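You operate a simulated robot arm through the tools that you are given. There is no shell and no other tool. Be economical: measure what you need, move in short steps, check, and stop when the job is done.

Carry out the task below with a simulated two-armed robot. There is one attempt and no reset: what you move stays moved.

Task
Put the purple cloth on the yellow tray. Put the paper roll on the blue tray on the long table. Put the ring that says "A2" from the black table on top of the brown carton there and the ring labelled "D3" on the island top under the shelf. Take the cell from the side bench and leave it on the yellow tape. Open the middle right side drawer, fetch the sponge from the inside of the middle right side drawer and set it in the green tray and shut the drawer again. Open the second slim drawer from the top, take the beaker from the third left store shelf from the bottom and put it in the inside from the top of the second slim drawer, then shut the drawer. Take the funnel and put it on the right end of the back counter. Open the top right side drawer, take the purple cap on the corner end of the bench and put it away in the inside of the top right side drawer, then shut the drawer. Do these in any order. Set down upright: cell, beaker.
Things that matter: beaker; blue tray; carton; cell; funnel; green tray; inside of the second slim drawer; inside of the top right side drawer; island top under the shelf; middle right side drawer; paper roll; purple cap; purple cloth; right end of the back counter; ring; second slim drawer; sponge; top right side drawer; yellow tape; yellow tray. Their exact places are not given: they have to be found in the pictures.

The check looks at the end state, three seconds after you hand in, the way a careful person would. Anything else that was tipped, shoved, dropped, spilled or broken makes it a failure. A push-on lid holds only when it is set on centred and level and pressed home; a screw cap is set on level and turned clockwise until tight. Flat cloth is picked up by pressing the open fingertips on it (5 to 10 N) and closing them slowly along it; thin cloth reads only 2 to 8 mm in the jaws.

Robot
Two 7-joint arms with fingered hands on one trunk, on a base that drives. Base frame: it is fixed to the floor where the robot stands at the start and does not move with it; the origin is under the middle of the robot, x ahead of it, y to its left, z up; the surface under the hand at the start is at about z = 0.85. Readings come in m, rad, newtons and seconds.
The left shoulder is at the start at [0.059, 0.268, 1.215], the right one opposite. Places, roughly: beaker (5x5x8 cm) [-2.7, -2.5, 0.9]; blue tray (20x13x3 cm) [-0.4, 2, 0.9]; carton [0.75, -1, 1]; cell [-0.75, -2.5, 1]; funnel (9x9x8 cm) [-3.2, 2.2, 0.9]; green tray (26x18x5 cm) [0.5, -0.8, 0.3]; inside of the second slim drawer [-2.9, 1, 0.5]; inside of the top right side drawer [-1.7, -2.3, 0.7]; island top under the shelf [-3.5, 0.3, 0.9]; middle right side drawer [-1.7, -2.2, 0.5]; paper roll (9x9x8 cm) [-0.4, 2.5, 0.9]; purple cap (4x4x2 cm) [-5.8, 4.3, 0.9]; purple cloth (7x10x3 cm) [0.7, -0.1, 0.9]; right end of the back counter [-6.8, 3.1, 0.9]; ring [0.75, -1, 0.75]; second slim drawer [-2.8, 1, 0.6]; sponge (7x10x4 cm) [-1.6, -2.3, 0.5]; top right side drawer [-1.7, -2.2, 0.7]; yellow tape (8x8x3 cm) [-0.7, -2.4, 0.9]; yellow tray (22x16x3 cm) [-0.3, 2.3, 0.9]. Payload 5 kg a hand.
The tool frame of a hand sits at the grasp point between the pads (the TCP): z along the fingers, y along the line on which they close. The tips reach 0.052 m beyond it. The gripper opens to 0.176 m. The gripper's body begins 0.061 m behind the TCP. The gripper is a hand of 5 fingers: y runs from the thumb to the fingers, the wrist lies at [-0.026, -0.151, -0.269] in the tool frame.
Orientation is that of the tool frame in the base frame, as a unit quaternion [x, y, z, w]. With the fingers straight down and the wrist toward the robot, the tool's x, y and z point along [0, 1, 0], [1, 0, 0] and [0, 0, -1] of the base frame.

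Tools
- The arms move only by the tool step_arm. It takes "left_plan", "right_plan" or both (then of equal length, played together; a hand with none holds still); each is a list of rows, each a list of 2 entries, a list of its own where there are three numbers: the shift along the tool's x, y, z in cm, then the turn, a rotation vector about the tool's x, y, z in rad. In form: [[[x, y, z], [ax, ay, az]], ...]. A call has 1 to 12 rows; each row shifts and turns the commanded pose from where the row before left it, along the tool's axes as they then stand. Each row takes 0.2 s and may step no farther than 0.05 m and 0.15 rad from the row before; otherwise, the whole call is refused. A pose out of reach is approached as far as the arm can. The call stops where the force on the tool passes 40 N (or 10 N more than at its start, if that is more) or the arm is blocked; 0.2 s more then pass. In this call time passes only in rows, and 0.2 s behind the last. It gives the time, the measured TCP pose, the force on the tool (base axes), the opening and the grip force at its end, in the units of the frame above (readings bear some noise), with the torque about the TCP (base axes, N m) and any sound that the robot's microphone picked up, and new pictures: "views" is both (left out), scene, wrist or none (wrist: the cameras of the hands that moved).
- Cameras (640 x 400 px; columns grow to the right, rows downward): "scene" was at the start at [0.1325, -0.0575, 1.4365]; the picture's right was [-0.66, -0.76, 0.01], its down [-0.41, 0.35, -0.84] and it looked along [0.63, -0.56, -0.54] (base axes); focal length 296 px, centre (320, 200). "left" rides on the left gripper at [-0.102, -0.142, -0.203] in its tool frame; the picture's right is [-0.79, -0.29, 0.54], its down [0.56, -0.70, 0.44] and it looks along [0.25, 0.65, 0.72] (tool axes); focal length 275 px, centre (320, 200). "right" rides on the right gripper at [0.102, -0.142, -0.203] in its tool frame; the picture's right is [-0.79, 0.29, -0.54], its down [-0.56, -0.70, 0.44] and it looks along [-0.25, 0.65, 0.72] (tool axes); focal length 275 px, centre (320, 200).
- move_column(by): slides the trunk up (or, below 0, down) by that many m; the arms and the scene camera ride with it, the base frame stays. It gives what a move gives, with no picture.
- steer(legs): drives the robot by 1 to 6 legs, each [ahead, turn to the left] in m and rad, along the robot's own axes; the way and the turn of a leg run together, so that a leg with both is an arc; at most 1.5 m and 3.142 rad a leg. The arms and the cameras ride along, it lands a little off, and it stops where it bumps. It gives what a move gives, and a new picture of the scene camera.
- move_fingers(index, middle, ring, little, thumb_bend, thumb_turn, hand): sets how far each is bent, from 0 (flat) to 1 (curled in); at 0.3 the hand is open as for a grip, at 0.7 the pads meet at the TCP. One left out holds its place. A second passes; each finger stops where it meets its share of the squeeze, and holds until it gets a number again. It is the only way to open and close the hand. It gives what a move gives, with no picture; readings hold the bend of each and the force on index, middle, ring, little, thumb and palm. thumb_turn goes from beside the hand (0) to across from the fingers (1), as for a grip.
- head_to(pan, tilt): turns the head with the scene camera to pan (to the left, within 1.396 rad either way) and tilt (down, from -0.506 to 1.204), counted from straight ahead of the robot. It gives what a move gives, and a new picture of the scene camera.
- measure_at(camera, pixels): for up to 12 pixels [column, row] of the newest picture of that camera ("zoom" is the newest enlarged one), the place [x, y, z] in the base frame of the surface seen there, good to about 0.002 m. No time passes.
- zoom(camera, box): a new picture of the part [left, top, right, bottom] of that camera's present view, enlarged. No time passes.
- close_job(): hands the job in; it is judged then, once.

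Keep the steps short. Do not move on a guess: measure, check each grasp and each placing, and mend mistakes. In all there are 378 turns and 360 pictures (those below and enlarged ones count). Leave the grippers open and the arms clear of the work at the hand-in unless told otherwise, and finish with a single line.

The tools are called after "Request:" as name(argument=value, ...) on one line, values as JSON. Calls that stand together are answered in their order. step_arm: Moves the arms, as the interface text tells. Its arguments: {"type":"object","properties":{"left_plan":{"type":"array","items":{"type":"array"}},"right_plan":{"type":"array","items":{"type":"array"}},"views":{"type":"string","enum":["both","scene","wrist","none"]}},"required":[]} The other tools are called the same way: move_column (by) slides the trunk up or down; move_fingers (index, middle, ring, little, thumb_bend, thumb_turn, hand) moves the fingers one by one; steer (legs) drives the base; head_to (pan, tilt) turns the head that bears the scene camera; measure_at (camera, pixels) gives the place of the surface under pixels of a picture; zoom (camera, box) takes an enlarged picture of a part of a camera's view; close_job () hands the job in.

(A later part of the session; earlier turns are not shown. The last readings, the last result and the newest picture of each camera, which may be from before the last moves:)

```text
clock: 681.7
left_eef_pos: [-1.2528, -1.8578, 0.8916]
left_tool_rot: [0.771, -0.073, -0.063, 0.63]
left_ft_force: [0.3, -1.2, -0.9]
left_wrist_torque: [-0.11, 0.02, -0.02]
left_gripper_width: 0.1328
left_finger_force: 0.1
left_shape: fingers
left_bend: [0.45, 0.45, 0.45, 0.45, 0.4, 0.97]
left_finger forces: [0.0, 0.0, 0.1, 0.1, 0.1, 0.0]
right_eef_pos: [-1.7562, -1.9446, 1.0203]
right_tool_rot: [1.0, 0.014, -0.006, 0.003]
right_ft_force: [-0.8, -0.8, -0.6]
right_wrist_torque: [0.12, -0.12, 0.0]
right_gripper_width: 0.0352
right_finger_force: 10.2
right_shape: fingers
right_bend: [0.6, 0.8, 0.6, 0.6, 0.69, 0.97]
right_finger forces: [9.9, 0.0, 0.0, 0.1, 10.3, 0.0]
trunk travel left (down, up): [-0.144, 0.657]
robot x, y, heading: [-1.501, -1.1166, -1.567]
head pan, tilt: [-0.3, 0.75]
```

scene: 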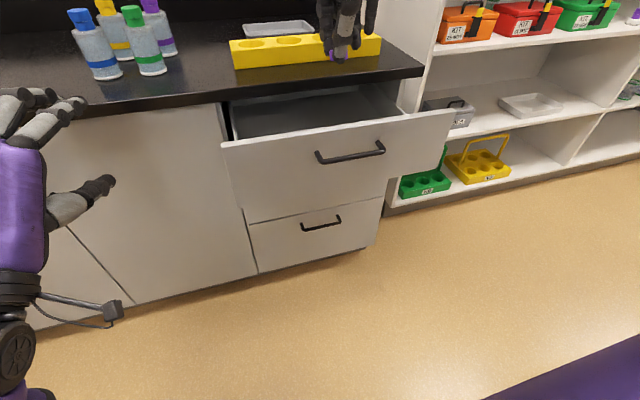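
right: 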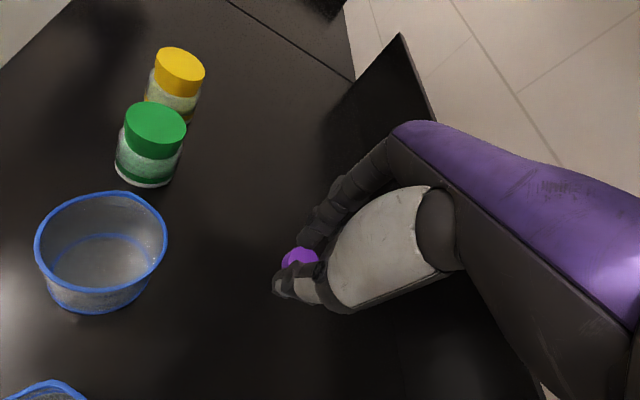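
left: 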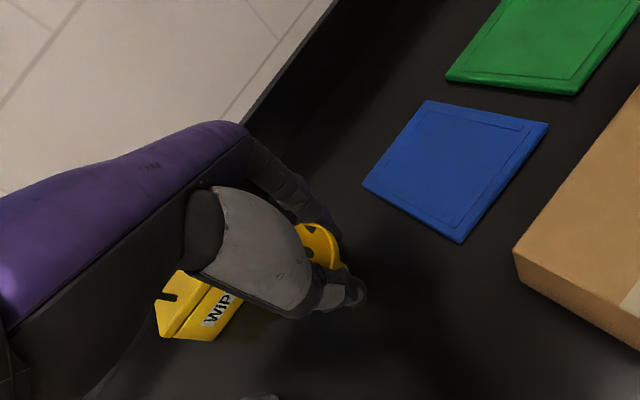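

I shift to (-1.775, -1.925) and lower the cap into the drawer.

Request:
step_arm(right_plan=[[[-1, -1, 3], [0, 0, 0]], [[-1, -1, 4], [0, 0, 0]], [[0, 0, 4], [0, 0, 0]], [[0, 0, 4], [0, 0, 0]], [[0, 0, 2.5], [0, 0, 0]]], views="wrist")

```text
clock: 682.9
left_eef_pos: [-1.2523, -1.857, 0.8919]
left_tool_rot: [0.77, -0.072, -0.062, 0.631]
left_ft_force: [-0.5, 0.2, 0.1]
left_wrist_torque: [-0.06, 0.02, -0.04]
left_gripper_width: 0.1328
left_finger_force: 0.1
left_shape: fingers
left_bend: [0.45, 0.45, 0.45, 0.45, 0.4, 0.97]
left_finger forces: [0.0, 0.1, 0.0, 0.0, 0.0, 0.0]
right_eef_pos: [-1.7811, -1.9254, 0.8447]
right_tool_rot: [1.0, 0.015, -0.005, 0.005]
right_ft_force: [0.2, -0.1, 0.6]
right_wrist_torque: [0.08, 0.04, 0.01]
right_gripper_width: 0.0353
right_finger_force: 9.6
right_shape: fingers
right_bend: [0.6, 0.8, 0.6, 0.6, 0.69, 0.97]
right_finger forces: [9.7, 0.0, 0.0, 0.0, 10.1, 0.0]
trunk travel left (down, up): [-0.144, 0.657]
robot x, y, heading: [-1.505, -1.1182, -1.573]
head pan, tilt: [-0.3, 0.75]
```

right: 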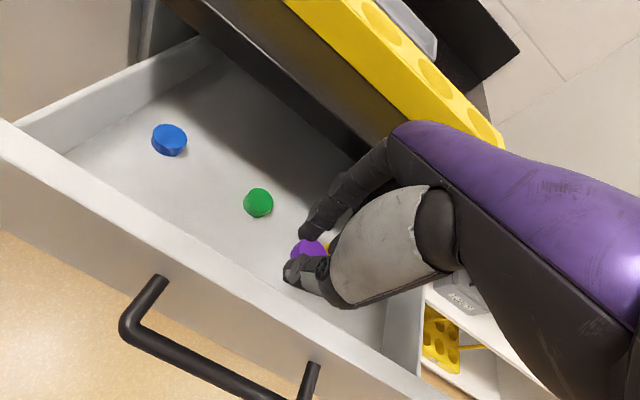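

The cap is inside. I lower 4 cm more and release it.

Request:
step_arm(right_plan=[[[0.5, 0, 2], [0, 0, 0]], [[0, 0, 1.5], [0, 0, 0]], [[0, 0, 0.7], [0, 0, 0]]], views="none")

Request:
move_fingers(hand="right", index=0.54, middle=0.55, thumb_bend=0.58)

Request:
step_arm(right_plan=[[[0, 0, -2], [0, 0, 0]], [[0, 0, -4], [0, 0, 0]], [[0, 0, -4], [0, 0, 0]], [[0, 0, -4], [0, 0, 0]], [[0, -2, -4], [0, 0, 0]], [[0, -4, -2], [0, 0, 0]]], views="wrist")

```text
clock: 683.7
left_eef_pos: [-1.2533, -1.8567, 0.8927]
left_tool_rot: [0.77, -0.072, -0.062, 0.63]
left_ft_force: [0.8, 0.1, -0.1]
left_wrist_torque: [0.02, -0.02, -0.05]
left_gripper_width: 0.1325
left_finger_force: 0.0
left_shape: fingers
left_bend: [0.45, 0.45, 0.45, 0.45, 0.4, 0.97]
left_finger forces: [0.0, 0.1, 0.0, 0.1, 0.1, 0.0]
right_eef_pos: [-1.7767, -1.9273, 0.8025]
right_tool_rot: [1.0, 0.014, -0.006, 0.005]
right_ft_force: [-0.2, -0.2, 0.1]
right_wrist_torque: [0.0, 0.0, -0.06]
right_gripper_width: 0.0353
right_finger_force: 10.1
right_shape: fingers
right_bend: [0.6, 0.8, 0.6, 0.6, 0.69, 0.97]
right_finger forces: [9.5, 0.0, 0.1, 0.1, 10.1, 0.0]
trunk travel left (down, up): [-0.144, 0.657]
robot x, y, heading: [-1.5045, -1.1123, -1.566]
head pan, tilt: [-0.3, 0.75]
```

```text
clock: 684.7
left_eef_pos: [-1.2522, -1.8553, 0.8924]
left_tool_rot: [0.77, -0.073, -0.062, 0.63]
left_ft_force: [0.9, -0.1, -0.2]
left_wrist_torque: [-0.01, 0.04, -0.01]
left_gripper_width: 0.1326
left_finger_force: 0.1
left_shape: fingers
left_bend: [0.45, 0.45, 0.45, 0.45, 0.4, 0.97]
left_finger forces: [0.0, 0.0, 0.0, 0.1, 0.1, 0.1]
right_eef_pos: [-1.7765, -1.9255, 0.8026]
right_tool_rot: [1.0, 0.013, -0.007, 0.004]
right_ft_force: [-0.1, -0.5, 0.3]
right_wrist_torque: [0.0, -0.01, -0.02]
right_gripper_width: 0.0752
right_finger_force: 0.1
right_shape: fingers
right_bend: [0.54, 0.55, 0.6, 0.6, 0.57, 0.97]
right_finger forces: [0.0, 0.0, 0.0, 0.0, 0.0, 0.0]
trunk travel left (down, up): [-0.144, 0.657]
robot x, y, heading: [-1.5014, -1.1165, -1.564]
head pan, tilt: [-0.3, 0.75]
```

```text
clock: 686.1
left_eef_pos: [-1.2525, -1.8571, 0.895]
left_tool_rot: [0.769, -0.073, -0.063, 0.631]
left_ft_force: [1.0, 0.8, 1.3]
left_wrist_torque: [0.12, -0.06, 0.0]
left_gripper_width: 0.1327
left_finger_force: 0.1
left_shape: fingers
left_bend: [0.45, 0.45, 0.45, 0.45, 0.4, 0.97]
left_finger forces: [0.0, 0.0, 0.1, 0.1, 0.0, 0.0]
right_eef_pos: [-1.7731, -1.8658, 1.0038]
right_tool_rot: [1.0, 0.014, -0.007, 0.005]
right_ft_force: [0.4, 0.8, 1.6]
right_wrist_torque: [-0.01, 0.13, -0.04]
right_gripper_width: 0.0754
right_finger_force: 0.1
right_shape: fingers
right_bend: [0.54, 0.55, 0.6, 0.6, 0.57, 0.97]
right_finger forces: [0.0, 0.0, 0.0, 0.0, 0.0, 0.0]
trunk travel left (down, up): [-0.144, 0.657]
robot x, y, heading: [-1.5033, -1.1174, -1.566]
head pan, tilt: [-0.3, 0.75]
```

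right: 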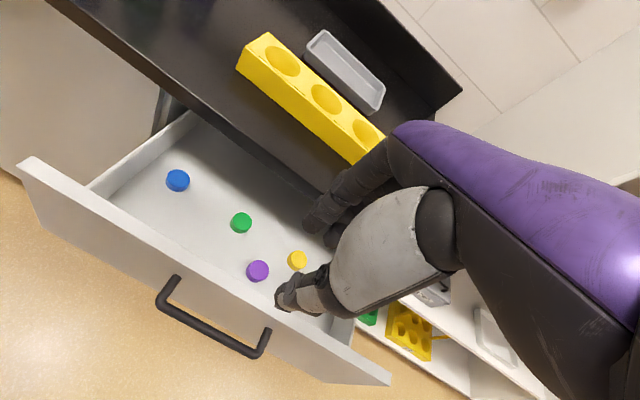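

The purple cap is in the drawer. I now close it: bring the right hand back, lower it in front of the handle, and push forward.

Request:
step_arm(right_plan=[[[0, -3, 0], [0, 0, 0]], [[0, -4, 0], [0, 0, 0]], [[0, -4, 0], [0, 0, 0]], [[0, -4, 0], [0, 0, 0]], [[0, 0, 4], [0, 0, 0]], [[0.5, 0, 4.5], [0, 0, 0]], [[0.5, 0, 4.5], [0, 0, 0]], [[0.5, 0, 4], [0, 0, 0]]], views="none")

Request:
step_arm(right_plan=[[[0, 3, 0], [0, 0, 0]], [[0, 3, 0], [0, 0, 0]], [[0, 3, 0], [0, 0, 0]], [[0, 3, 0], [0, 0, 0]], [[0, 3, 0], [0, 0, 0]], [[0, 3, 0], [0, 0, 0]], [[0, 3, 0], [0, 0, 0]], [[0, 2, 0], [0, 0, 0]], [[0, 1.5, 0], [0, 0, 0]]], views="scene")

```text
clock: 687.9
left_eef_pos: [-1.2525, -1.8575, 0.8918]
left_tool_rot: [0.772, -0.073, -0.063, 0.629]
left_ft_force: [-0.9, -2.2, -2.5]
left_wrist_torque: [-0.11, 0.06, -0.03]
left_gripper_width: 0.1326
left_finger_force: 0.0
left_shape: fingers
left_bend: [0.45, 0.45, 0.45, 0.45, 0.4, 0.97]
left_finger forces: [0.0, 0.0, 0.0, 0.0, 0.1, 0.0]
right_eef_pos: [-1.7658, -1.7143, 0.8269]
right_tool_rot: [1.0, 0.014, -0.006, 0.003]
right_ft_force: [-0.8, -2.0, -0.7]
right_wrist_torque: [0.21, -0.1, 0.04]
right_gripper_width: 0.0754
right_finger_force: 0.0
right_shape: fingers
right_bend: [0.54, 0.55, 0.6, 0.6, 0.57, 0.97]
right_finger forces: [0.1, 0.0, 0.0, 0.0, 0.0, 0.0]
trunk travel left (down, up): [-0.144, 0.657]
robot x, y, heading: [-1.5063, -1.1135, -1.57]
head pan, tilt: [-0.3, 0.75]
```

```text
clock: 689.7
left_eef_pos: [-1.2535, -1.8404, 0.9061]
left_tool_rot: [0.764, -0.073, -0.062, 0.638]
left_ft_force: [-0.2, 3.2, 1.5]
left_wrist_torque: [0.17, -0.11, 0.14]
left_gripper_width: 0.1327
left_finger_force: 0.1
left_shape: fingers
left_bend: [0.45, 0.45, 0.45, 0.45, 0.4, 0.97]
left_finger forces: [0.0, 0.1, 0.0, 0.0, 0.0, 0.1]
right_eef_pos: [-1.7599, -1.9246, 0.8441]
right_tool_rot: [1.0, 0.016, -0.006, 0.008]
right_ft_force: [-1.4, 17.3, -3.8]
right_wrist_torque: [0.12, -0.07, -0.4]
right_gripper_width: 0.0754
right_finger_force: 8.0
right_shape: fingers
right_bend: [0.54, 0.59, 0.6, 0.6, 0.57, 0.98]
right_finger forces: [0.1, 16.0, 0.1, 0.1, 0.0, 0.0]
trunk travel left (down, up): [-0.144, 0.657]
robot x, y, heading: [-1.5004, -1.1169, -1.566]
head pan, tilt: [-0.3, 0.75]
stopped in row 9 (right hand): the force on the tool passed its limit at 54 N (the readings are from after the stop); the commanded pose is now the measured one
```

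scene: 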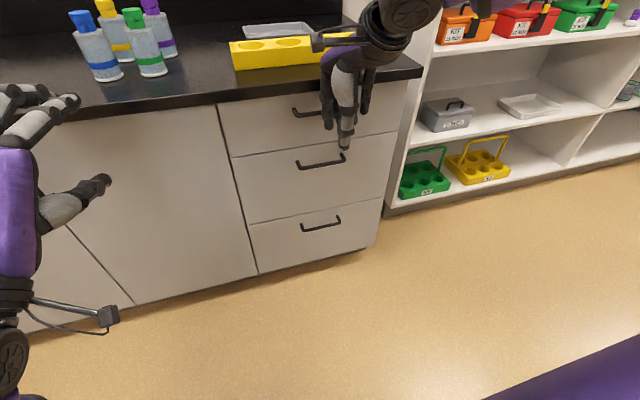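

The top drawer is closed. Now the middle drawer with the right hand: I back it off, set the fingers and pitch the hand forward about 1.28 rad.

Request:
step_arm(right_plan=[[[0, -4, 0], [0, 0, 0]], [[0, -4, 0], [0, 0, 0]], [[0, -4, 0], [-0.1, 0, 0]], [[0, -2, 0], [-0.13, 0, 0]], [[0, 0, 0], [-0.13, 0, 0]], [[0, 0, 0], [-0.13, 0, 0]], [[0, 0, 0], [-0.13, 0, 0]], [[0, 0, 0], [-0.13, 0, 0]], [[0, 0, 0], [-0.13, 0, 0]], [[0, 0, 0], [-0.13, 0, 0]], [[0, 0, 0], [-0.13, 0, 0]], [[0, 0, 0], [-0.13, 0, 0]]], views="none")

Request:
move_fingers(hand="right", index=0.56, middle=0.56, ring=0.56, little=0.56, thumb_bend=0.5)

```text
clock: 692.3
left_eef_pos: [-1.2526, -1.8441, 0.9029]
left_tool_rot: [0.766, -0.074, -0.063, 0.635]
left_ft_force: [0.6, -0.9, -1.0]
left_wrist_torque: [-0.03, 0.04, 0.0]
left_gripper_width: 0.1326
left_finger_force: 0.0
left_shape: fingers
left_bend: [0.45, 0.45, 0.45, 0.45, 0.4, 0.97]
left_finger forces: [0.1, 0.0, 0.1, 0.0, 0.0, 0.0]
right_eef_pos: [-1.7495, -1.8639, 0.8421]
right_tool_rot: [0.8, 0.016, 0.004, 0.6]
right_ft_force: [-0.2, 0.8, 0.6]
right_wrist_torque: [0.04, 0.01, -0.02]
right_gripper_width: 0.0755
right_finger_force: 0.0
right_shape: fingers
right_bend: [0.54, 0.55, 0.6, 0.6, 0.57, 0.98]
right_finger forces: [0.1, 0.0, 0.0, 0.1, 0.1, 0.0]
right hand out of reach, approached as far as the arm can: row 5, 6, 7, 8
trunk travel left (down, up): [-0.144, 0.657]
robot x, y, heading: [-1.5031, -1.116, -1.572]
head pan, tilt: [-0.3, 0.75]
```

```text
clock: 693.3
left_eef_pos: [-1.2538, -1.8442, 0.9037]
left_tool_rot: [0.766, -0.074, -0.063, 0.636]
left_ft_force: [0.4, 0.7, 0.5]
left_wrist_torque: [0.0, 0.01, 0.0]
left_gripper_width: 0.1328
left_finger_force: 0.0
left_shape: fingers
left_bend: [0.45, 0.45, 0.45, 0.45, 0.4, 0.97]
left_finger forces: [0.1, 0.0, 0.0, 0.0, 0.0, 0.0]
right_eef_pos: [-1.7497, -1.8642, 0.8428]
right_tool_rot: [0.8, 0.015, 0.003, 0.6]
right_ft_force: [-0.1, 0.4, 0.3]
right_wrist_torque: [-0.05, 0.01, 0.01]
right_gripper_width: 0.0863
right_finger_force: 0.0
right_shape: fingers
right_bend: [0.56, 0.56, 0.56, 0.56, 0.5, 0.98]
right_finger forces: [0.0, 0.0, 0.0, 0.0, 0.0, 0.0]
trunk travel left (down, up): [-0.144, 0.657]
robot x, y, heading: [-1.501, -1.1151, -1.566]
head pan, tilt: [-0.3, 0.75]
```

The hand is pitched and in front of the stack. I lower to the middle bar and move in.

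Request:
step_arm(right_plan=[[[0, -3.5, 1], [0, 0, 0]], [[0, -3.5, 1], [0, 0, 0]], [[0, -3.5, 1], [0, 0, 0]], [[0, -3.5, 1], [0, 0, 0]], [[0, -3.5, 1.1], [0, 0, 0]], [[0, 0.7, 2.3], [0, 0, 0]], [[0, 0.7, 2.3], [0, 0, 0]], [[0, 0.7, 2.3], [0, 0, 0]], [[0, 0.6, 2.2], [0, 0, 0]]], views="scene")

Request:
zoom(camera="scene", box=[220, 90, 420, 260])

```text
clock: 695.3
left_eef_pos: [-1.2529, -1.8437, 0.9035]
left_tool_rot: [0.766, -0.074, -0.063, 0.635]
left_ft_force: [-0.5, 0.3, -0.1]
left_wrist_torque: [0.05, 0.01, 0.07]
left_gripper_width: 0.1328
left_finger_force: 0.1
left_shape: fingers
left_bend: [0.45, 0.45, 0.45, 0.45, 0.4, 0.97]
left_finger forces: [0.1, 0.0, 0.0, 0.0, 0.0, 0.1]
right_eef_pos: [-1.7876, -1.9697, 0.708]
right_tool_rot: [0.8, 0.016, 0.004, 0.6]
right_ft_force: [-0.3, 3.3, 0.1]
right_wrist_torque: [0.21, -0.01, 0.09]
right_gripper_width: 0.0874
right_finger_force: 1.1
right_shape: fingers
right_bend: [0.56, 0.56, 0.56, 0.56, 0.5, 0.97]
right_finger forces: [0.0, 0.1, 0.0, 0.1, 2.2, 0.0]
right hand out of reach, approached as far as the arm can: row 3, 4, 5
trunk travel left (down, up): [-0.144, 0.657]
robot x, y, heading: [-1.5066, -1.1164, -1.569]
head pan, tilt: [-0.3, 0.75]
```

scene: 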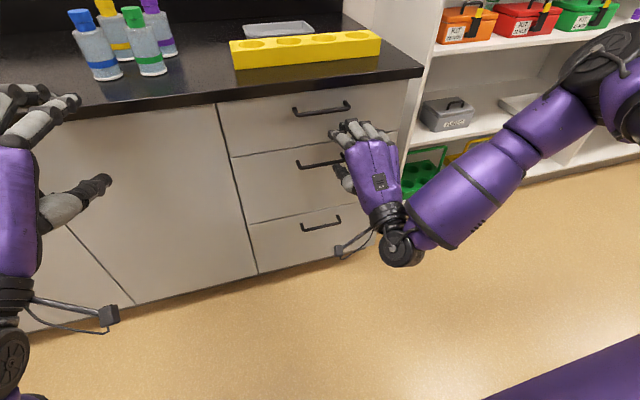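

```text
2.35 times, centred on (320, 175) of scene
```

zoom: 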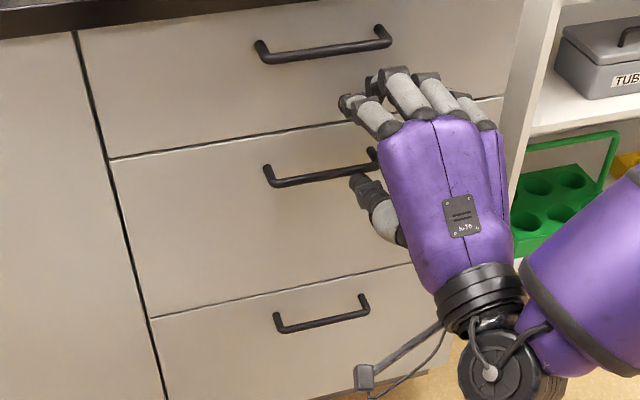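

The hand ended 4 cm too far right and 5 cm too high. I back off, lower the trunk 0.05 m, shift left and move in again.

Request:
step_arm(right_plan=[[[0, -0.7, -2.4], [0, 0, 0]], [[0, -0.7, -2.4], [0, 0, 0]], [[2, 0, 0], [0, 0, 0]], [[2.3, 0, 0], [0, 0, 0]]], views="none")

Request:
move_column(by=-0.05)

```text
clock: 696.3
left_eef_pos: [-1.2528, -1.8439, 0.9034]
left_tool_rot: [0.765, -0.073, -0.062, 0.636]
left_ft_force: [0.6, 0.2, 0.2]
left_wrist_torque: [0.01, 0.0, -0.05]
left_gripper_width: 0.1326
left_finger_force: 0.1
left_shape: fingers
left_bend: [0.45, 0.45, 0.45, 0.45, 0.4, 0.97]
left_finger forces: [0.1, 0.1, 0.0, 0.0, 0.1, 0.0]
right_eef_pos: [-1.7637, -1.9199, 0.7282]
right_tool_rot: [0.801, 0.017, 0.003, 0.598]
right_ft_force: [0.7, -0.1, -0.6]
right_wrist_torque: [-0.03, 0.06, -0.01]
right_gripper_width: 0.0864
right_finger_force: 0.2
right_shape: fingers
right_bend: [0.56, 0.56, 0.56, 0.56, 0.5, 0.97]
right_finger forces: [0.0, 0.1, 0.0, 0.1, 0.0, 0.0]
right hand out of reach, approached as far as the arm can: row 3, 4
trunk travel left (down, up): [-0.144, 0.657]
robot x, y, heading: [-1.5002, -1.1128, -1.575]
head pan, tilt: [-0.3, 0.75]
```

```text
clock: 697.2
left_eef_pos: [-1.2527, -1.842, 0.8544]
left_tool_rot: [0.765, -0.073, -0.062, 0.637]
left_ft_force: [0.1, 1.2, 1.9]
left_wrist_torque: [0.1, -0.07, 0.01]
left_gripper_width: 0.1325
left_finger_force: 0.1
left_shape: fingers
left_bend: [0.45, 0.45, 0.45, 0.45, 0.4, 0.97]
left_finger forces: [0.0, 0.0, 0.0, 0.0, 0.1, 0.1]
right_eef_pos: [-1.7651, -1.9186, 0.6785]
right_tool_rot: [0.799, 0.015, 0.003, 0.601]
right_ft_force: [1.1, 0.9, 1.3]
right_wrist_torque: [0.17, 0.03, -0.04]
right_gripper_width: 0.0868
right_finger_force: 0.0
right_shape: fingers
right_bend: [0.56, 0.56, 0.56, 0.56, 0.5, 0.97]
right_finger forces: [0.1, 0.0, 0.0, 0.0, 0.0, 0.0]
trunk travel left (down, up): [-0.094, 0.707]
robot x, y, heading: [-1.5008, -1.1179, -1.568]
head pan, tilt: [-0.3, 0.75]
```

Good: z=0.68. I move in 4.5 cm and close on the bar.

Request:
step_arm(right_plan=[[[0, -0.2, 1.5], [0, 0, 0]], [[0, -0.2, 1.5], [0, 0, 0]], [[0, -0.1, 1.3], [0, 0, 0]]], views="none")

Request:
zoom(camera="scene", box=[220, 90, 420, 260])

Request:
move_fingers(hand="right", index=0.74, middle=0.74, ring=0.74, little=0.74, thumb_bend=0.7)

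```text
clock: 698.0
left_eef_pos: [-1.2527, -1.8437, 0.8536]
left_tool_rot: [0.765, -0.073, -0.062, 0.636]
left_ft_force: [0.2, -0.2, 0.5]
left_wrist_torque: [0.02, 0.0, 0.03]
left_gripper_width: 0.1326
left_finger_force: 0.1
left_shape: fingers
left_bend: [0.45, 0.45, 0.45, 0.45, 0.4, 0.97]
left_finger forces: [0.0, 0.0, 0.0, 0.0, 0.1, 0.0]
right_eef_pos: [-1.7635, -1.9597, 0.6592]
right_tool_rot: [0.8, 0.015, 0.004, 0.6]
right_ft_force: [0.2, 0.0, -0.3]
right_wrist_torque: [0.02, -0.02, -0.02]
right_gripper_width: 0.0866
right_finger_force: 0.1
right_shape: fingers
right_bend: [0.56, 0.56, 0.56, 0.56, 0.5, 0.97]
right_finger forces: [0.1, 0.1, 0.1, 0.0, 0.0, 0.1]
trunk travel left (down, up): [-0.094, 0.707]
robot x, y, heading: [-1.5064, -1.1186, -1.566]
head pan, tilt: [-0.3, 0.75]
```

```text
2.35 times, centred on (320, 175) of scene
```

zoom: 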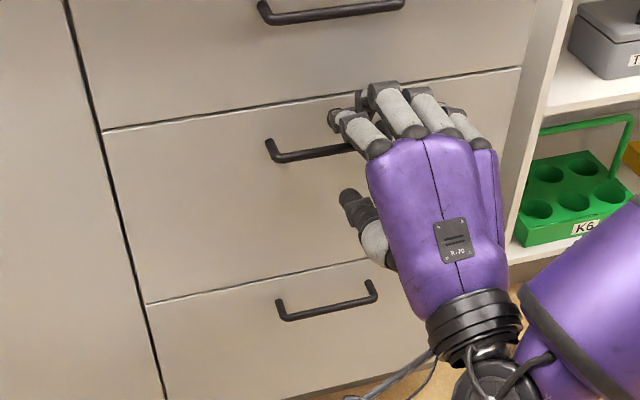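

```text
clock: 699.0
left_eef_pos: [-1.2519, -1.8425, 0.8545]
left_tool_rot: [0.765, -0.073, -0.062, 0.636]
left_ft_force: [-0.3, -1.0, 0.1]
left_wrist_torque: [-0.01, 0.0, 0.03]
left_gripper_width: 0.1327
left_finger_force: 0.1
left_shape: fingers
left_bend: [0.45, 0.45, 0.45, 0.45, 0.4, 0.97]
left_finger forces: [0.1, 0.0, 0.0, 0.0, 0.0, 0.0]
right_eef_pos: [-1.7628, -1.9586, 0.6597]
right_tool_rot: [0.8, 0.016, 0.005, 0.6]
right_ft_force: [0.2, -2.2, 24.6]
right_wrist_torque: [-1.17, 0.1, 0.08]
right_gripper_width: 0.0158
right_finger_force: 12.0
right_shape: fingers
right_bend: [0.72, 0.73, 0.74, 0.74, 0.7, 0.97]
right_finger forces: [13.0, 10.8, 0.1, 0.0, 0.0, 0.1]
trunk travel left (down, up): [-0.094, 0.707]
robot x, y, heading: [-1.5064, -1.1149, -1.573]
head pan, tilt: [-0.3, 0.75]
```

The index and middle fingers hold the bar. I pull 4 cm with the arm, curl tighter, then back the robot.

Request:
step_arm(right_plan=[[[0, -0.3, -0.7], [0, 0, 0]], [[0, -0.4, -1], [0, 0, 0]], [[0, -0.3, -1], [0, 0, 0]], [[0, -0.3, -1], [0, 0, 0]]], views="none")

Request:
move_fingers(hand="right", index=0.8, middle=0.8, ring=0.8, little=0.8, thumb_bend=0.74)

Request:
steer(legs=[[-0.3, 0]])

```text
clock: 700.0
left_eef_pos: [-1.2517, -1.8421, 0.8531]
left_tool_rot: [0.766, -0.074, -0.063, 0.636]
left_ft_force: [0.3, -0.4, 0.3]
left_wrist_torque: [-0.01, 0.01, 0.0]
left_gripper_width: 0.1328
left_finger_force: 0.2
left_shape: fingers
left_bend: [0.45, 0.45, 0.45, 0.45, 0.4, 0.97]
left_finger forces: [0.0, 0.1, 0.0, 0.0, 0.0, 0.1]
right_eef_pos: [-1.7639, -1.9194, 0.6579]
right_tool_rot: [0.799, 0.016, 0.004, 0.6]
right_ft_force: [5.5, 0.6, 23.6]
right_wrist_torque: [-1.13, 0.03, 0.26]
right_gripper_width: 0.0184
right_finger_force: 11.6
right_shape: fingers
right_bend: [0.73, 0.73, 0.74, 0.74, 0.7, 0.97]
right_finger forces: [11.7, 11.3, 0.0, 0.0, 0.0, 0.0]
trunk travel left (down, up): [-0.094, 0.707]
robot x, y, heading: [-1.5041, -1.1165, -1.571]
head pan, tilt: [-0.3, 0.75]
```

```text
clock: 701.0
left_eef_pos: [-1.2522, -1.8416, 0.8532]
left_tool_rot: [0.766, -0.074, -0.063, 0.636]
left_ft_force: [0.0, -0.3, -0.2]
left_wrist_torque: [0.04, -0.01, -0.01]
left_gripper_width: 0.1327
left_finger_force: 0.0
left_shape: fingers
left_bend: [0.45, 0.45, 0.45, 0.45, 0.4, 0.97]
left_finger forces: [0.0, 0.0, 0.0, 0.1, 0.0, 0.1]
right_eef_pos: [-1.7647, -1.9184, 0.6572]
right_tool_rot: [0.799, 0.016, 0.004, 0.601]
right_ft_force: [4.6, 0.8, 17.4]
right_wrist_torque: [-0.77, 0.11, 0.37]
right_gripper_width: 0.0118
right_finger_force: 13.9
right_shape: fingers
right_bend: [0.73, 0.74, 0.8, 0.8, 0.73, 0.97]
right_finger forces: [11.7, 10.9, 0.1, 0.0, 6.0, 0.1]
trunk travel left (down, up): [-0.094, 0.707]
robot x, y, heading: [-1.5018, -1.1143, -1.568]
head pan, tilt: [-0.3, 0.75]
```

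```text
clock: 703.6
left_eef_pos: [-1.2564, -1.5449, 0.8525]
left_tool_rot: [0.765, -0.076, -0.065, 0.636]
left_ft_force: [-0.8, -0.6, -0.5]
left_wrist_torque: [-0.03, 0.01, 0.0]
left_gripper_width: 0.1328
left_finger_force: 0.0
left_shape: fingers
left_bend: [0.45, 0.45, 0.45, 0.45, 0.4, 0.97]
left_finger forces: [0.0, 0.0, 0.1, 0.0, 0.0, 0.0]
right_eef_pos: [-1.7692, -1.6173, 0.6572]
right_tool_rot: [0.8, 0.015, 0.003, 0.6]
right_ft_force: [0.8, 1.0, 17.0]
right_wrist_torque: [-0.79, 0.19, 0.18]
right_gripper_width: 0.0061
right_finger_force: 10.7
right_shape: fingers
right_bend: [0.74, 0.74, 0.8, 0.8, 0.73, 0.97]
right_finger forces: [7.2, 11.0, 0.0, 0.0, 3.1, 0.0]
trunk travel left (down, up): [-0.094, 0.707]
robot x, y, heading: [-1.5061, -0.8162, -1.574]
head pan, tilt: [-0.3, 0.75]
```

scene: 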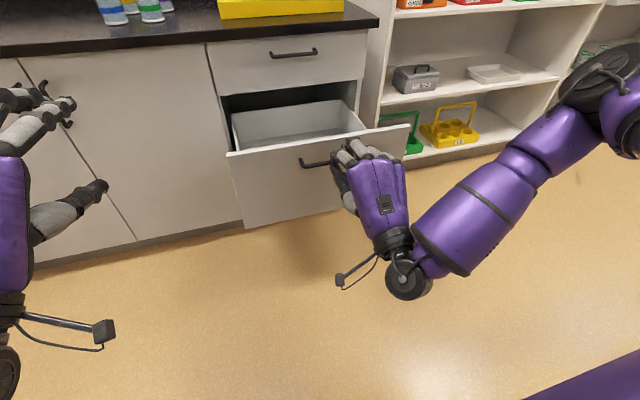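

Still holding. I pull 6 cm more, then release and withdraw, and look inside.

Request:
steer(legs=[[-0.06, 0]])

Request:
move_fingers(hand="right", index=0.5, middle=0.5, ring=0.5, little=0.5, thumb_bend=0.45)

Request:
step_arm(right_plan=[[[0, 0.5, -2], [0, 0, 0]], [[0, 1, -4], [0, 0, 0]], [[0, 2, -4], [0, 0, 0]], [[0, 4, -1], [0, 0, 0]], [[0, 4.5, 0], [0, 0, 0]]], views="none")

Request:
move_column(by=0.3)

Request:
head_to(pan=-0.2, tilt=0.65)

```text
clock: 704.7
left_eef_pos: [-1.255, -1.4724, 0.8626]
left_tool_rot: [0.761, -0.075, -0.063, 0.642]
left_ft_force: [1.5, -0.3, 0.2]
left_wrist_torque: [-0.03, 0.02, -0.12]
left_gripper_width: 0.1328
left_finger_force: 0.1
left_shape: fingers
left_bend: [0.45, 0.45, 0.45, 0.45, 0.4, 0.98]
left_finger forces: [0.0, 0.1, 0.1, 0.0, 0.0, 0.0]
right_eef_pos: [-1.7663, -1.5472, 0.6687]
right_tool_rot: [0.796, 0.015, 0.004, 0.606]
right_ft_force: [1.0, -1.4, -0.1]
right_wrist_torque: [0.04, -0.01, -0.09]
right_gripper_width: 0.004
right_finger_force: 0.1
right_shape: fingers
right_bend: [0.74, 0.75, 0.8, 0.8, 0.73, 0.97]
right_finger forces: [0.1, 0.0, 0.0, 0.0, 0.0, 0.0]
trunk travel left (down, up): [-0.094, 0.707]
robot x, y, heading: [-1.5095, -0.7561, -1.568]
head pan, tilt: [-0.3, 0.75]
```

scene: 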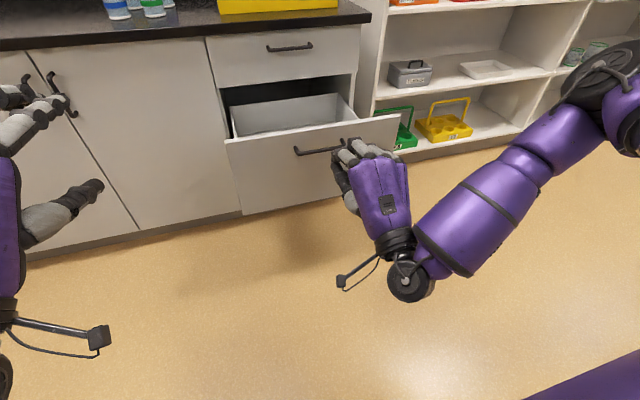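

```text
clock: 705.7
left_eef_pos: [-1.2553, -1.4667, 0.866]
left_tool_rot: [0.76, -0.076, -0.063, 0.643]
left_ft_force: [0.3, -1.0, 0.0]
left_wrist_torque: [-0.02, -0.03, 0.02]
left_gripper_width: 0.1326
left_finger_force: 0.1
left_shape: fingers
left_bend: [0.45, 0.45, 0.45, 0.45, 0.4, 0.98]
left_finger forces: [0.1, 0.1, 0.0, 0.0, 0.0, 0.1]
right_eef_pos: [-1.768, -1.5399, 0.6787]
right_tool_rot: [0.792, 0.014, 0.003, 0.61]
right_ft_force: [-0.1, -0.2, 0.4]
right_wrist_torque: [-0.03, 0.02, -0.01]
right_gripper_width: 0.1102
right_finger_force: 0.0
right_shape: fingers
right_bend: [0.5, 0.5, 0.5, 0.5, 0.45, 0.98]
right_finger forces: [0.0, 0.0, 0.1, 0.0, 0.0, 0.0]
trunk travel left (down, up): [-0.094, 0.707]
robot x, y, heading: [-1.5056, -0.7571, -1.574]
head pan, tilt: [-0.3, 0.75]
```

```text
clock: 706.9
left_eef_pos: [-1.2566, -1.464, 0.8681]
left_tool_rot: [0.761, -0.075, -0.062, 0.642]
left_ft_force: [0.3, 1.2, 1.4]
left_wrist_torque: [0.04, -0.05, 0.06]
left_gripper_width: 0.1329
left_finger_force: 0.1
left_shape: fingers
left_bend: [0.45, 0.45, 0.45, 0.45, 0.4, 0.98]
left_finger forces: [0.1, 0.0, 0.0, 0.1, 0.0, 0.0]
right_eef_pos: [-1.7642, -1.4724, 0.8201]
right_tool_rot: [0.791, 0.015, 0.004, 0.612]
right_ft_force: [-1.2, -0.6, -0.1]
right_wrist_torque: [-0.01, -0.02, 0.05]
right_gripper_width: 0.1102
right_finger_force: 0.0
right_shape: fingers
right_bend: [0.5, 0.5, 0.5, 0.5, 0.45, 0.98]
right_finger forces: [0.0, 0.0, 0.0, 0.0, 0.1, 0.0]
right hand out of reach, approached as far as the arm can: row 5
trunk travel left (down, up): [-0.094, 0.707]
robot x, y, heading: [-1.5053, -0.7588, -1.574]
head pan, tilt: [-0.3, 0.75]
```

```text
clock: 709.9
left_eef_pos: [-1.2571, -1.4625, 1.1713]
left_tool_rot: [0.758, -0.075, -0.062, 0.645]
left_ft_force: [0.1, 0.5, -0.1]
left_wrist_torque: [-0.05, -0.01, 0.03]
left_gripper_width: 0.1331
left_finger_force: 0.0
left_shape: fingers
left_bend: [0.45, 0.45, 0.45, 0.45, 0.4, 0.98]
left_finger forces: [0.1, 0.0, 0.1, 0.0, 0.0, 0.0]
right_eef_pos: [-1.7669, -1.4745, 1.1174]
right_tool_rot: [0.792, 0.014, 0.003, 0.61]
right_ft_force: [0.2, 0.3, -0.2]
right_wrist_torque: [0.0, -0.05, -0.01]
right_gripper_width: 0.1103
right_finger_force: 0.1
right_shape: fingers
right_bend: [0.5, 0.5, 0.5, 0.5, 0.45, 0.98]
right_finger forces: [0.0, 0.1, 0.0, 0.0, 0.1, 0.0]
trunk travel left (down, up): [-0.394, 0.407]
robot x, y, heading: [-1.5065, -0.7543, -1.565]
head pan, tilt: [-0.3, 0.75]
```

```text
clock: 710.6
left_eef_pos: [-1.2553, -1.4622, 1.1714]
left_tool_rot: [0.757, -0.074, -0.061, 0.646]
left_ft_force: [0.4, 0.7, -0.1]
left_wrist_torque: [0.02, -0.02, 0.0]
left_gripper_width: 0.1327
left_finger_force: 0.1
left_shape: fingers
left_bend: [0.45, 0.45, 0.45, 0.45, 0.4, 0.98]
left_finger forces: [0.0, 0.0, 0.1, 0.0, 0.1, 0.0]
right_eef_pos: [-1.7664, -1.4744, 1.1166]
right_tool_rot: [0.792, 0.013, 0.003, 0.611]
right_ft_force: [0.2, -0.4, -0.4]
right_wrist_torque: [0.0, -0.02, -0.04]
right_gripper_width: 0.1102
right_finger_force: 0.0
right_shape: fingers
right_bend: [0.5, 0.5, 0.5, 0.5, 0.45, 0.98]
right_finger forces: [0.1, 0.0, 0.0, 0.0, 0.0, 0.0]
trunk travel left (down, up): [-0.394, 0.407]
robot x, y, heading: [-1.5036, -0.7542, -1.57]
head pan, tilt: [-0.201, 0.649]
```

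scene: 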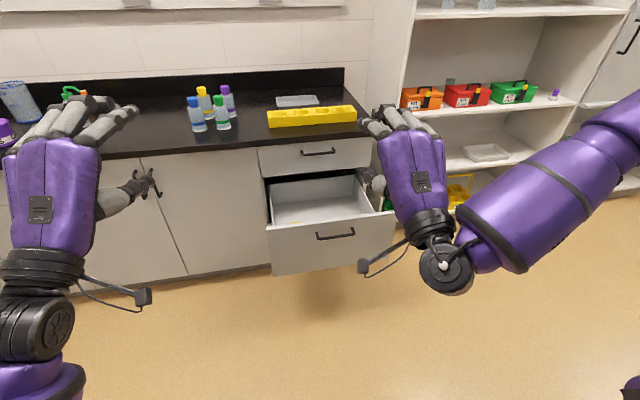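

A yellow item peeks out inside the drawer. I bring the right hand back to pointing down, then move closer to look in from above.

Request:
step_arm(right_plan=[[[0, 0, 0], [0.13, 0, 0]], [[0, 0, 0], [0.13, 0, 0]], [[0, 0, 0], [0.13, 0, 0]], [[0, 0, 0], [0.13, 0, 0]], [[0, 0, 0], [0.13, 0, 0]], [[0, 0, 0], [0.13, 0, 0]], [[0, 0, 0], [0.13, 0, 0]], [[0, 0, 0], [0.13, 0, 0]], [[0, 0, 0], [0.13, 0, 0]], [[0, 2, -2], [0.13, 0, 0]], [[0, 3, -2], [0, 0, 0]]], views="none")

Request:
steer(legs=[[0.2, 0]])

Request:
head_to(pan=-0.25, tilt=0.8)

```text
clock: 713.0
left_eef_pos: [-1.2547, -1.4613, 1.1732]
left_tool_rot: [0.757, -0.076, -0.063, 0.646]
left_ft_force: [0.6, 0.6, 0.1]
left_wrist_torque: [-0.01, 0.01, -0.01]
left_gripper_width: 0.1327
left_finger_force: 0.0
left_shape: fingers
left_bend: [0.45, 0.45, 0.45, 0.45, 0.4, 0.98]
left_finger forces: [0.0, 0.0, 0.0, 0.0, 0.0, 0.0]
right_eef_pos: [-1.7616, -1.5213, 1.1621]
right_tool_rot: [1.0, 0.013, -0.007, 0.006]
right_ft_force: [0.1, 0.0, -2.2]
right_wrist_torque: [-0.05, -0.04, 0.02]
right_gripper_width: 0.1105
right_finger_force: 0.1
right_shape: fingers
right_bend: [0.5, 0.5, 0.5, 0.5, 0.45, 0.98]
right_finger forces: [0.0, 0.0, 0.0, 0.1, 0.1, 0.1]
trunk travel left (down, up): [-0.394, 0.407]
robot x, y, heading: [-1.5022, -0.7554, -1.567]
head pan, tilt: [-0.201, 0.649]
```

```text
clock: 714.9
left_eef_pos: [-1.2604, -1.662, 1.1712]
left_tool_rot: [0.757, -0.079, -0.065, 0.645]
left_ft_force: [1.1, -1.2, -0.5]
left_wrist_torque: [-0.08, 0.03, -0.02]
left_gripper_width: 0.1326
left_finger_force: 0.2
left_shape: fingers
left_bend: [0.45, 0.45, 0.45, 0.45, 0.4, 0.98]
left_finger forces: [0.0, 0.1, 0.0, 0.0, 0.1, 0.0]
right_eef_pos: [-1.7687, -1.7183, 1.1598]
right_tool_rot: [1.0, 0.01, -0.006, 0.007]
right_ft_force: [0.1, -1.3, -0.2]
right_wrist_torque: [0.09, -0.03, -0.02]
right_gripper_width: 0.1106
right_finger_force: 0.1
right_shape: fingers
right_bend: [0.5, 0.5, 0.5, 0.5, 0.45, 0.98]
right_finger forces: [0.0, 0.0, 0.0, 0.0, 0.0, 0.1]
trunk travel left (down, up): [-0.394, 0.407]
robot x, y, heading: [-1.5053, -0.9562, -1.576]
head pan, tilt: [-0.201, 0.649]
```

scene: 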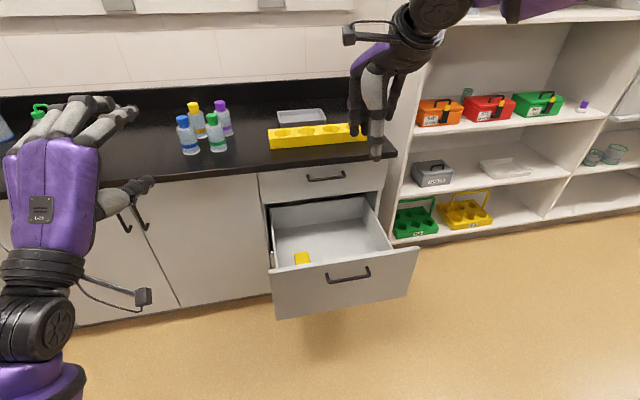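

```text
clock: 715.6
left_eef_pos: [-1.2597, -1.6444, 1.1831]
left_tool_rot: [0.752, -0.079, -0.065, 0.651]
left_ft_force: [-0.6, 2.3, 0.9]
left_wrist_torque: [0.14, -0.04, 0.06]
left_gripper_width: 0.1326
left_finger_force: 0.0
left_shape: fingers
left_bend: [0.45, 0.45, 0.45, 0.45, 0.4, 0.98]
left_finger forces: [0.0, 0.0, 0.0, 0.0, 0.0, 0.1]
right_eef_pos: [-1.7669, -1.6993, 1.1748]
right_tool_rot: [1.0, 0.011, -0.006, 0.015]
right_ft_force: [0.5, 1.9, 2.1]
right_wrist_torque: [-0.23, 0.12, -0.06]
right_gripper_width: 0.1108
right_finger_force: 0.1
right_shape: fingers
right_bend: [0.5, 0.5, 0.5, 0.5, 0.45, 0.97]
right_finger forces: [0.1, 0.0, 0.0, 0.0, 0.0, 0.0]
trunk travel left (down, up): [-0.394, 0.407]
robot x, y, heading: [-1.5067, -0.9545, -1.577]
head pan, tilt: [-0.25, 0.799]
```

scene: 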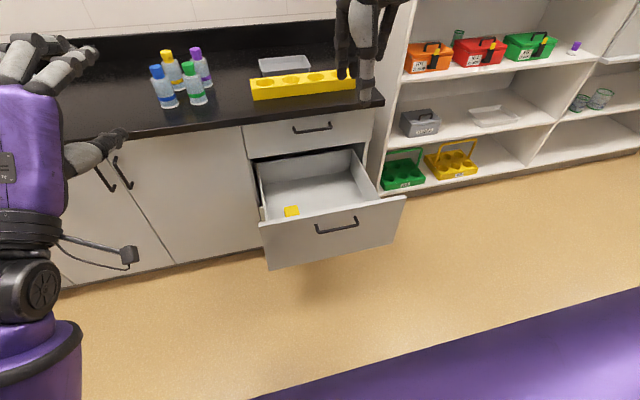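

I see the yellow sponge near the front of the drawer at (292,211). I measure it and the front panel.

Request:
measure_at(camera="scene", pixels=[[292, 210], [285, 208], [298, 207], [287, 214], [300, 213], [330, 208], [337, 229], [262, 222], [403, 197], [270, 190], [310, 190]])

Request:
zoom(camera="scene", box=[240, 140, 420, 280])

```text
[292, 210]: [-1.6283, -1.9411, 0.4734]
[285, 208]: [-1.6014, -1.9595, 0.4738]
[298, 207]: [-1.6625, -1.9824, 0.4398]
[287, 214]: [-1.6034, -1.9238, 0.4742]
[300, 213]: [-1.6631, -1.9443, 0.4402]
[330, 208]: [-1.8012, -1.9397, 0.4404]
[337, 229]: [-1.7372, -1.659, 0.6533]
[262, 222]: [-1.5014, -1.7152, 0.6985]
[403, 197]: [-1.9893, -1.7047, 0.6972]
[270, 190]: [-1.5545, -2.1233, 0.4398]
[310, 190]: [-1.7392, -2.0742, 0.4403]
```

```text
2.86 times, centred on (330, 210) of scene
```

zoom: 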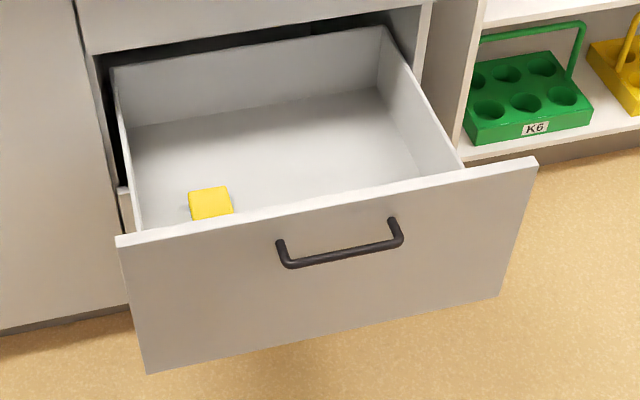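

The sponge is centred near (-1.63, -1.915), top at 0.474; the drawer's rim is at 0.70. I shift the robot to (-1.38, -1.11) to line up the right hand.

Request:
steer(legs=[[0, 0.7], [0.2, 0], [0, -0.694]])

Request:
step_arm(right_plan=[[[0, 0, 0], [0, 0, -0.1]], [[0, 0, 0], [0, 0, -0.1]], [[0, 0, 0], [0, 0, -0.1]], [[0, 0, 0], [0, 0, 0]]], views="none")

Request:
move_fingers(hand="right", index=0.4, middle=0.4, ring=0.4, little=0.4, thumb_bend=0.4)

```text
clock: 723.2
left_eef_pos: [-1.1368, -1.8008, 1.1805]
left_tool_rot: [0.753, -0.081, -0.066, 0.65]
left_ft_force: [0.0, -0.5, -0.6]
left_wrist_torque: [0.03, -0.03, -0.01]
left_gripper_width: 0.1328
left_finger_force: 0.1
left_shape: fingers
left_bend: [0.45, 0.45, 0.45, 0.45, 0.4, 0.98]
left_finger forces: [0.0, 0.0, 0.0, 0.0, 0.1, 0.0]
right_eef_pos: [-1.6455, -1.8557, 1.1717]
right_tool_rot: [1.0, 0.007, -0.007, 0.013]
right_ft_force: [-0.5, -0.2, 0.4]
right_wrist_torque: [0.05, -0.05, 0.01]
right_gripper_width: 0.1107
right_finger_force: 0.1
right_shape: fingers
right_bend: [0.5, 0.5, 0.5, 0.5, 0.45, 0.98]
right_finger forces: [0.0, 0.1, 0.0, 0.0, 0.0, 0.0]
trunk travel left (down, up): [-0.394, 0.407]
robot x, y, heading: [-1.3702, -1.1061, -1.586]
head pan, tilt: [-0.25, 0.799]
```

scene: 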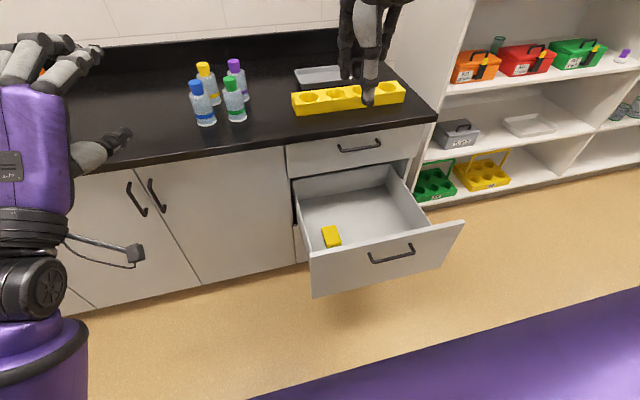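

```text
clock: 724.2
left_eef_pos: [-1.1375, -1.785, 1.1894]
left_tool_rot: [0.748, -0.08, -0.064, 0.656]
left_ft_force: [-0.6, 0.3, 1.0]
left_wrist_torque: [0.07, -0.06, 0.17]
left_gripper_width: 0.1329
left_finger_force: 0.1
left_shape: fingers
left_bend: [0.45, 0.45, 0.45, 0.45, 0.4, 0.97]
left_finger forces: [0.1, 0.0, 0.0, 0.0, 0.1, 0.0]
right_eef_pos: [-1.6462, -1.8392, 1.1809]
right_tool_rot: [0.987, 0.157, -0.009, 0.018]
right_ft_force: [-1.3, 1.7, 0.5]
right_wrist_torque: [-0.09, -0.16, -0.01]
right_gripper_width: 0.1105
right_finger_force: 0.1
right_shape: fingers
right_bend: [0.5, 0.5, 0.5, 0.5, 0.45, 0.98]
right_finger forces: [0.0, 0.0, 0.1, 0.1, 0.0, 0.1]
trunk travel left (down, up): [-0.394, 0.407]
robot x, y, heading: [-1.3695, -1.104, -1.581]
head pan, tilt: [-0.25, 0.799]
```

```text
clock: 725.2
left_eef_pos: [-1.1359, -1.7852, 1.1895]
left_tool_rot: [0.748, -0.08, -0.065, 0.656]
left_ft_force: [0.6, 0.0, -0.9]
left_wrist_torque: [0.03, -0.01, -0.02]
left_gripper_width: 0.1328
left_finger_force: 0.0
left_shape: fingers
left_bend: [0.45, 0.45, 0.45, 0.45, 0.4, 0.97]
left_finger forces: [0.0, 0.0, 0.0, 0.1, 0.0, 0.0]
right_eef_pos: [-1.6459, -1.8396, 1.1818]
right_tool_rot: [0.987, 0.158, -0.009, 0.018]
right_ft_force: [-0.1, -0.4, -0.2]
right_wrist_torque: [-0.02, 0.03, 0.0]
right_gripper_width: 0.1437
right_finger_force: 0.1
right_shape: fingers
right_bend: [0.4, 0.4, 0.4, 0.4, 0.4, 0.98]
right_finger forces: [0.0, 0.0, 0.1, 0.0, 0.0, 0.0]
trunk travel left (down, up): [-0.394, 0.407]
robot x, y, heading: [-1.3673, -1.1071, -1.579]
head pan, tilt: [-0.25, 0.799]
```

The sponge is fully visible now at (331,236). I measure it and lower the trunk 0.3 m.

Request:
measure_at(camera="scene", pixels=[[324, 229], [335, 227], [340, 242], [328, 244], [331, 236], [315, 250], [380, 235]])

Request:
move_column(by=-0.3)

```text
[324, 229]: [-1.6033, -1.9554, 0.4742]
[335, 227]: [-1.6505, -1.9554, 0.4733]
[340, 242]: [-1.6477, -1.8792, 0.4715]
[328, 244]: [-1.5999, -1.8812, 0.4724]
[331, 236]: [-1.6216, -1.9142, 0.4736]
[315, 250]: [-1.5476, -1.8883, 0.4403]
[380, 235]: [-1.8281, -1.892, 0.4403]
```

```text
clock: 728.2
left_eef_pos: [-1.1361, -1.8105, 0.7846]
left_tool_rot: [0.801, -0.076, -0.072, 0.59]
left_ft_force: [0.4, 0.7, 0.7]
left_wrist_torque: [0.04, 0.01, 0.03]
left_gripper_width: 0.1327
left_finger_force: 0.0
left_shape: fingers
left_bend: [0.45, 0.45, 0.45, 0.45, 0.4, 0.97]
left_finger forces: [0.1, 0.1, 0.0, 0.1, 0.1, 0.0]
right_eef_pos: [-1.6434, -1.8396, 0.8825]
right_tool_rot: [0.987, 0.157, -0.01, 0.019]
right_ft_force: [1.0, 0.4, 1.4]
right_wrist_torque: [-0.07, 0.01, -0.02]
right_gripper_width: 0.1433
right_finger_force: 0.1
right_shape: fingers
right_bend: [0.4, 0.4, 0.4, 0.4, 0.4, 0.98]
right_finger forces: [0.0, 0.0, 0.1, 0.0, 0.0, 0.1]
trunk travel left (down, up): [-0.094, 0.707]
robot x, y, heading: [-1.3693, -1.1071, -1.584]
head pan, tilt: [-0.25, 0.799]
```

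The sponge centre is (-1.626, -1.917). I move over it and descend into the drawer part way.

Request:
step_arm(right_plan=[[[-0.4, 3.8, 0], [0, 0, 0]], [[-0.3, 3.8, 1], [0, 0, 0]], [[0, 0, 4.5], [0, 0, 0]], [[0, 0, 4.5], [0, 0, 0]], [[0, 0, 4.5], [0, 0, 0]], [[0, 0, 4.5], [0, 0, 0]], [[0, 0, 4.5], [0, 0, 0]]])

```text
clock: 728.9
left_eef_pos: [-1.1371, -1.8018, 0.7907]
left_tool_rot: [0.798, -0.077, -0.072, 0.593]
left_ft_force: [-0.4, 1.7, 2.9]
left_wrist_torque: [0.28, -0.18, 0.17]
left_gripper_width: 0.1326
left_finger_force: 0.0
left_shape: fingers
left_bend: [0.45, 0.45, 0.45, 0.45, 0.4, 0.97]
left_finger forces: [0.1, 0.0, 0.0, 0.1, 0.1, 0.0]
right_eef_pos: [-1.6213, -1.8985, 0.8866]
right_tool_rot: [0.987, 0.159, -0.009, 0.03]
right_ft_force: [-0.7, 0.6, 5.2]
right_wrist_torque: [-0.14, -0.08, -0.03]
right_gripper_width: 0.1438
right_finger_force: 0.0
right_shape: fingers
right_bend: [0.4, 0.4, 0.4, 0.4, 0.4, 0.97]
right_finger forces: [0.1, 0.0, 0.0, 0.0, 0.1, 0.1]
trunk travel left (down, up): [-0.094, 0.707]
robot x, y, heading: [-1.3728, -1.109, -1.584]
head pan, tilt: [-0.25, 0.799]
stopped in row 3 (right hand): the force on the tool passed its limit at 80 N (the readings are from after the stop); the commanded pose is now the measured one
```

scene: 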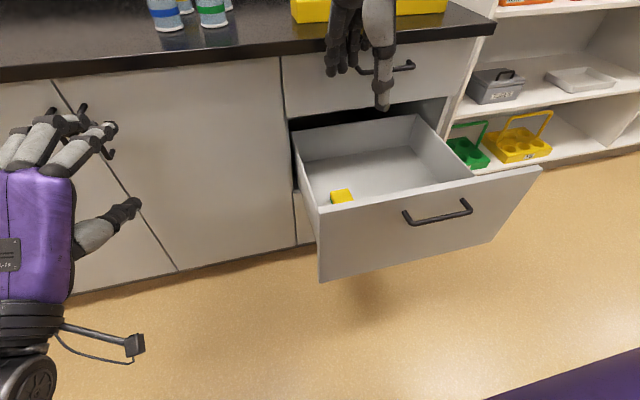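
right: 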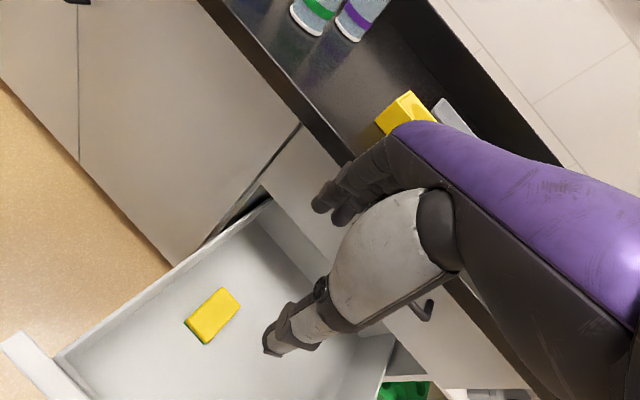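

The fingers met the top drawer's handle. I raise slightly, shift 4.5 cm toward the front, and descend past the handle before moving back.

Request:
step_arm(right_plan=[[[0, -1, -2], [0.03, 0, 0]], [[0.9, -3.3, 0], [0, 0, 0]], [[0, -0.5, 4], [0, 0, 0]], [[0, 0, 4.5], [0, 0, 0]], [[0, 0, 4.5], [0, 0, 0]], [[0, 0, 4.5], [0, 0, 0]], [[0, 0, 4], [0, 0, 0]]], views="wrist")

```text
clock: 730.5
left_eef_pos: [-1.1375, -1.8031, 0.7861]
left_tool_rot: [0.799, -0.075, -0.07, 0.592]
left_ft_force: [0.1, -0.2, -0.2]
left_wrist_torque: [-0.06, 0.0, 0.0]
left_gripper_width: 0.1329
left_finger_force: 0.1
left_shape: fingers
left_bend: [0.45, 0.45, 0.45, 0.45, 0.4, 0.97]
left_finger forces: [0.0, 0.1, 0.0, 0.1, 0.0, 0.0]
right_eef_pos: [-1.6331, -1.8589, 0.6821]
right_tool_rot: [0.987, 0.158, -0.012, 0.011]
right_ft_force: [-0.5, -1.0, 0.7]
right_wrist_torque: [0.1, -0.05, 0.03]
right_gripper_width: 0.1437
right_finger_force: 0.0
right_shape: fingers
right_bend: [0.4, 0.4, 0.4, 0.4, 0.4, 0.97]
right_finger forces: [0.1, 0.0, 0.0, 0.1, 0.1, 0.0]
trunk travel left (down, up): [-0.094, 0.707]
robot x, y, heading: [-1.3694, -1.1067, -1.581]
head pan, tilt: [-0.25, 0.799]
```

right: 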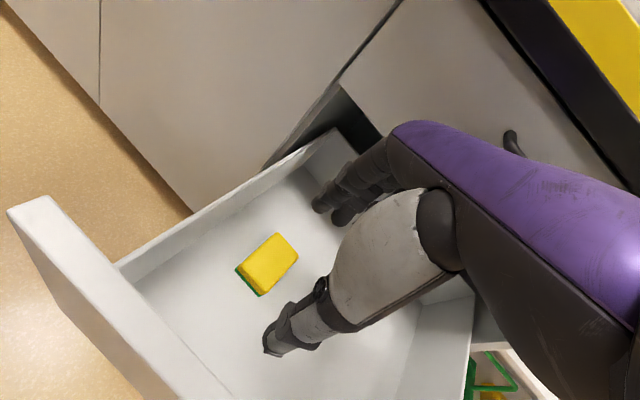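

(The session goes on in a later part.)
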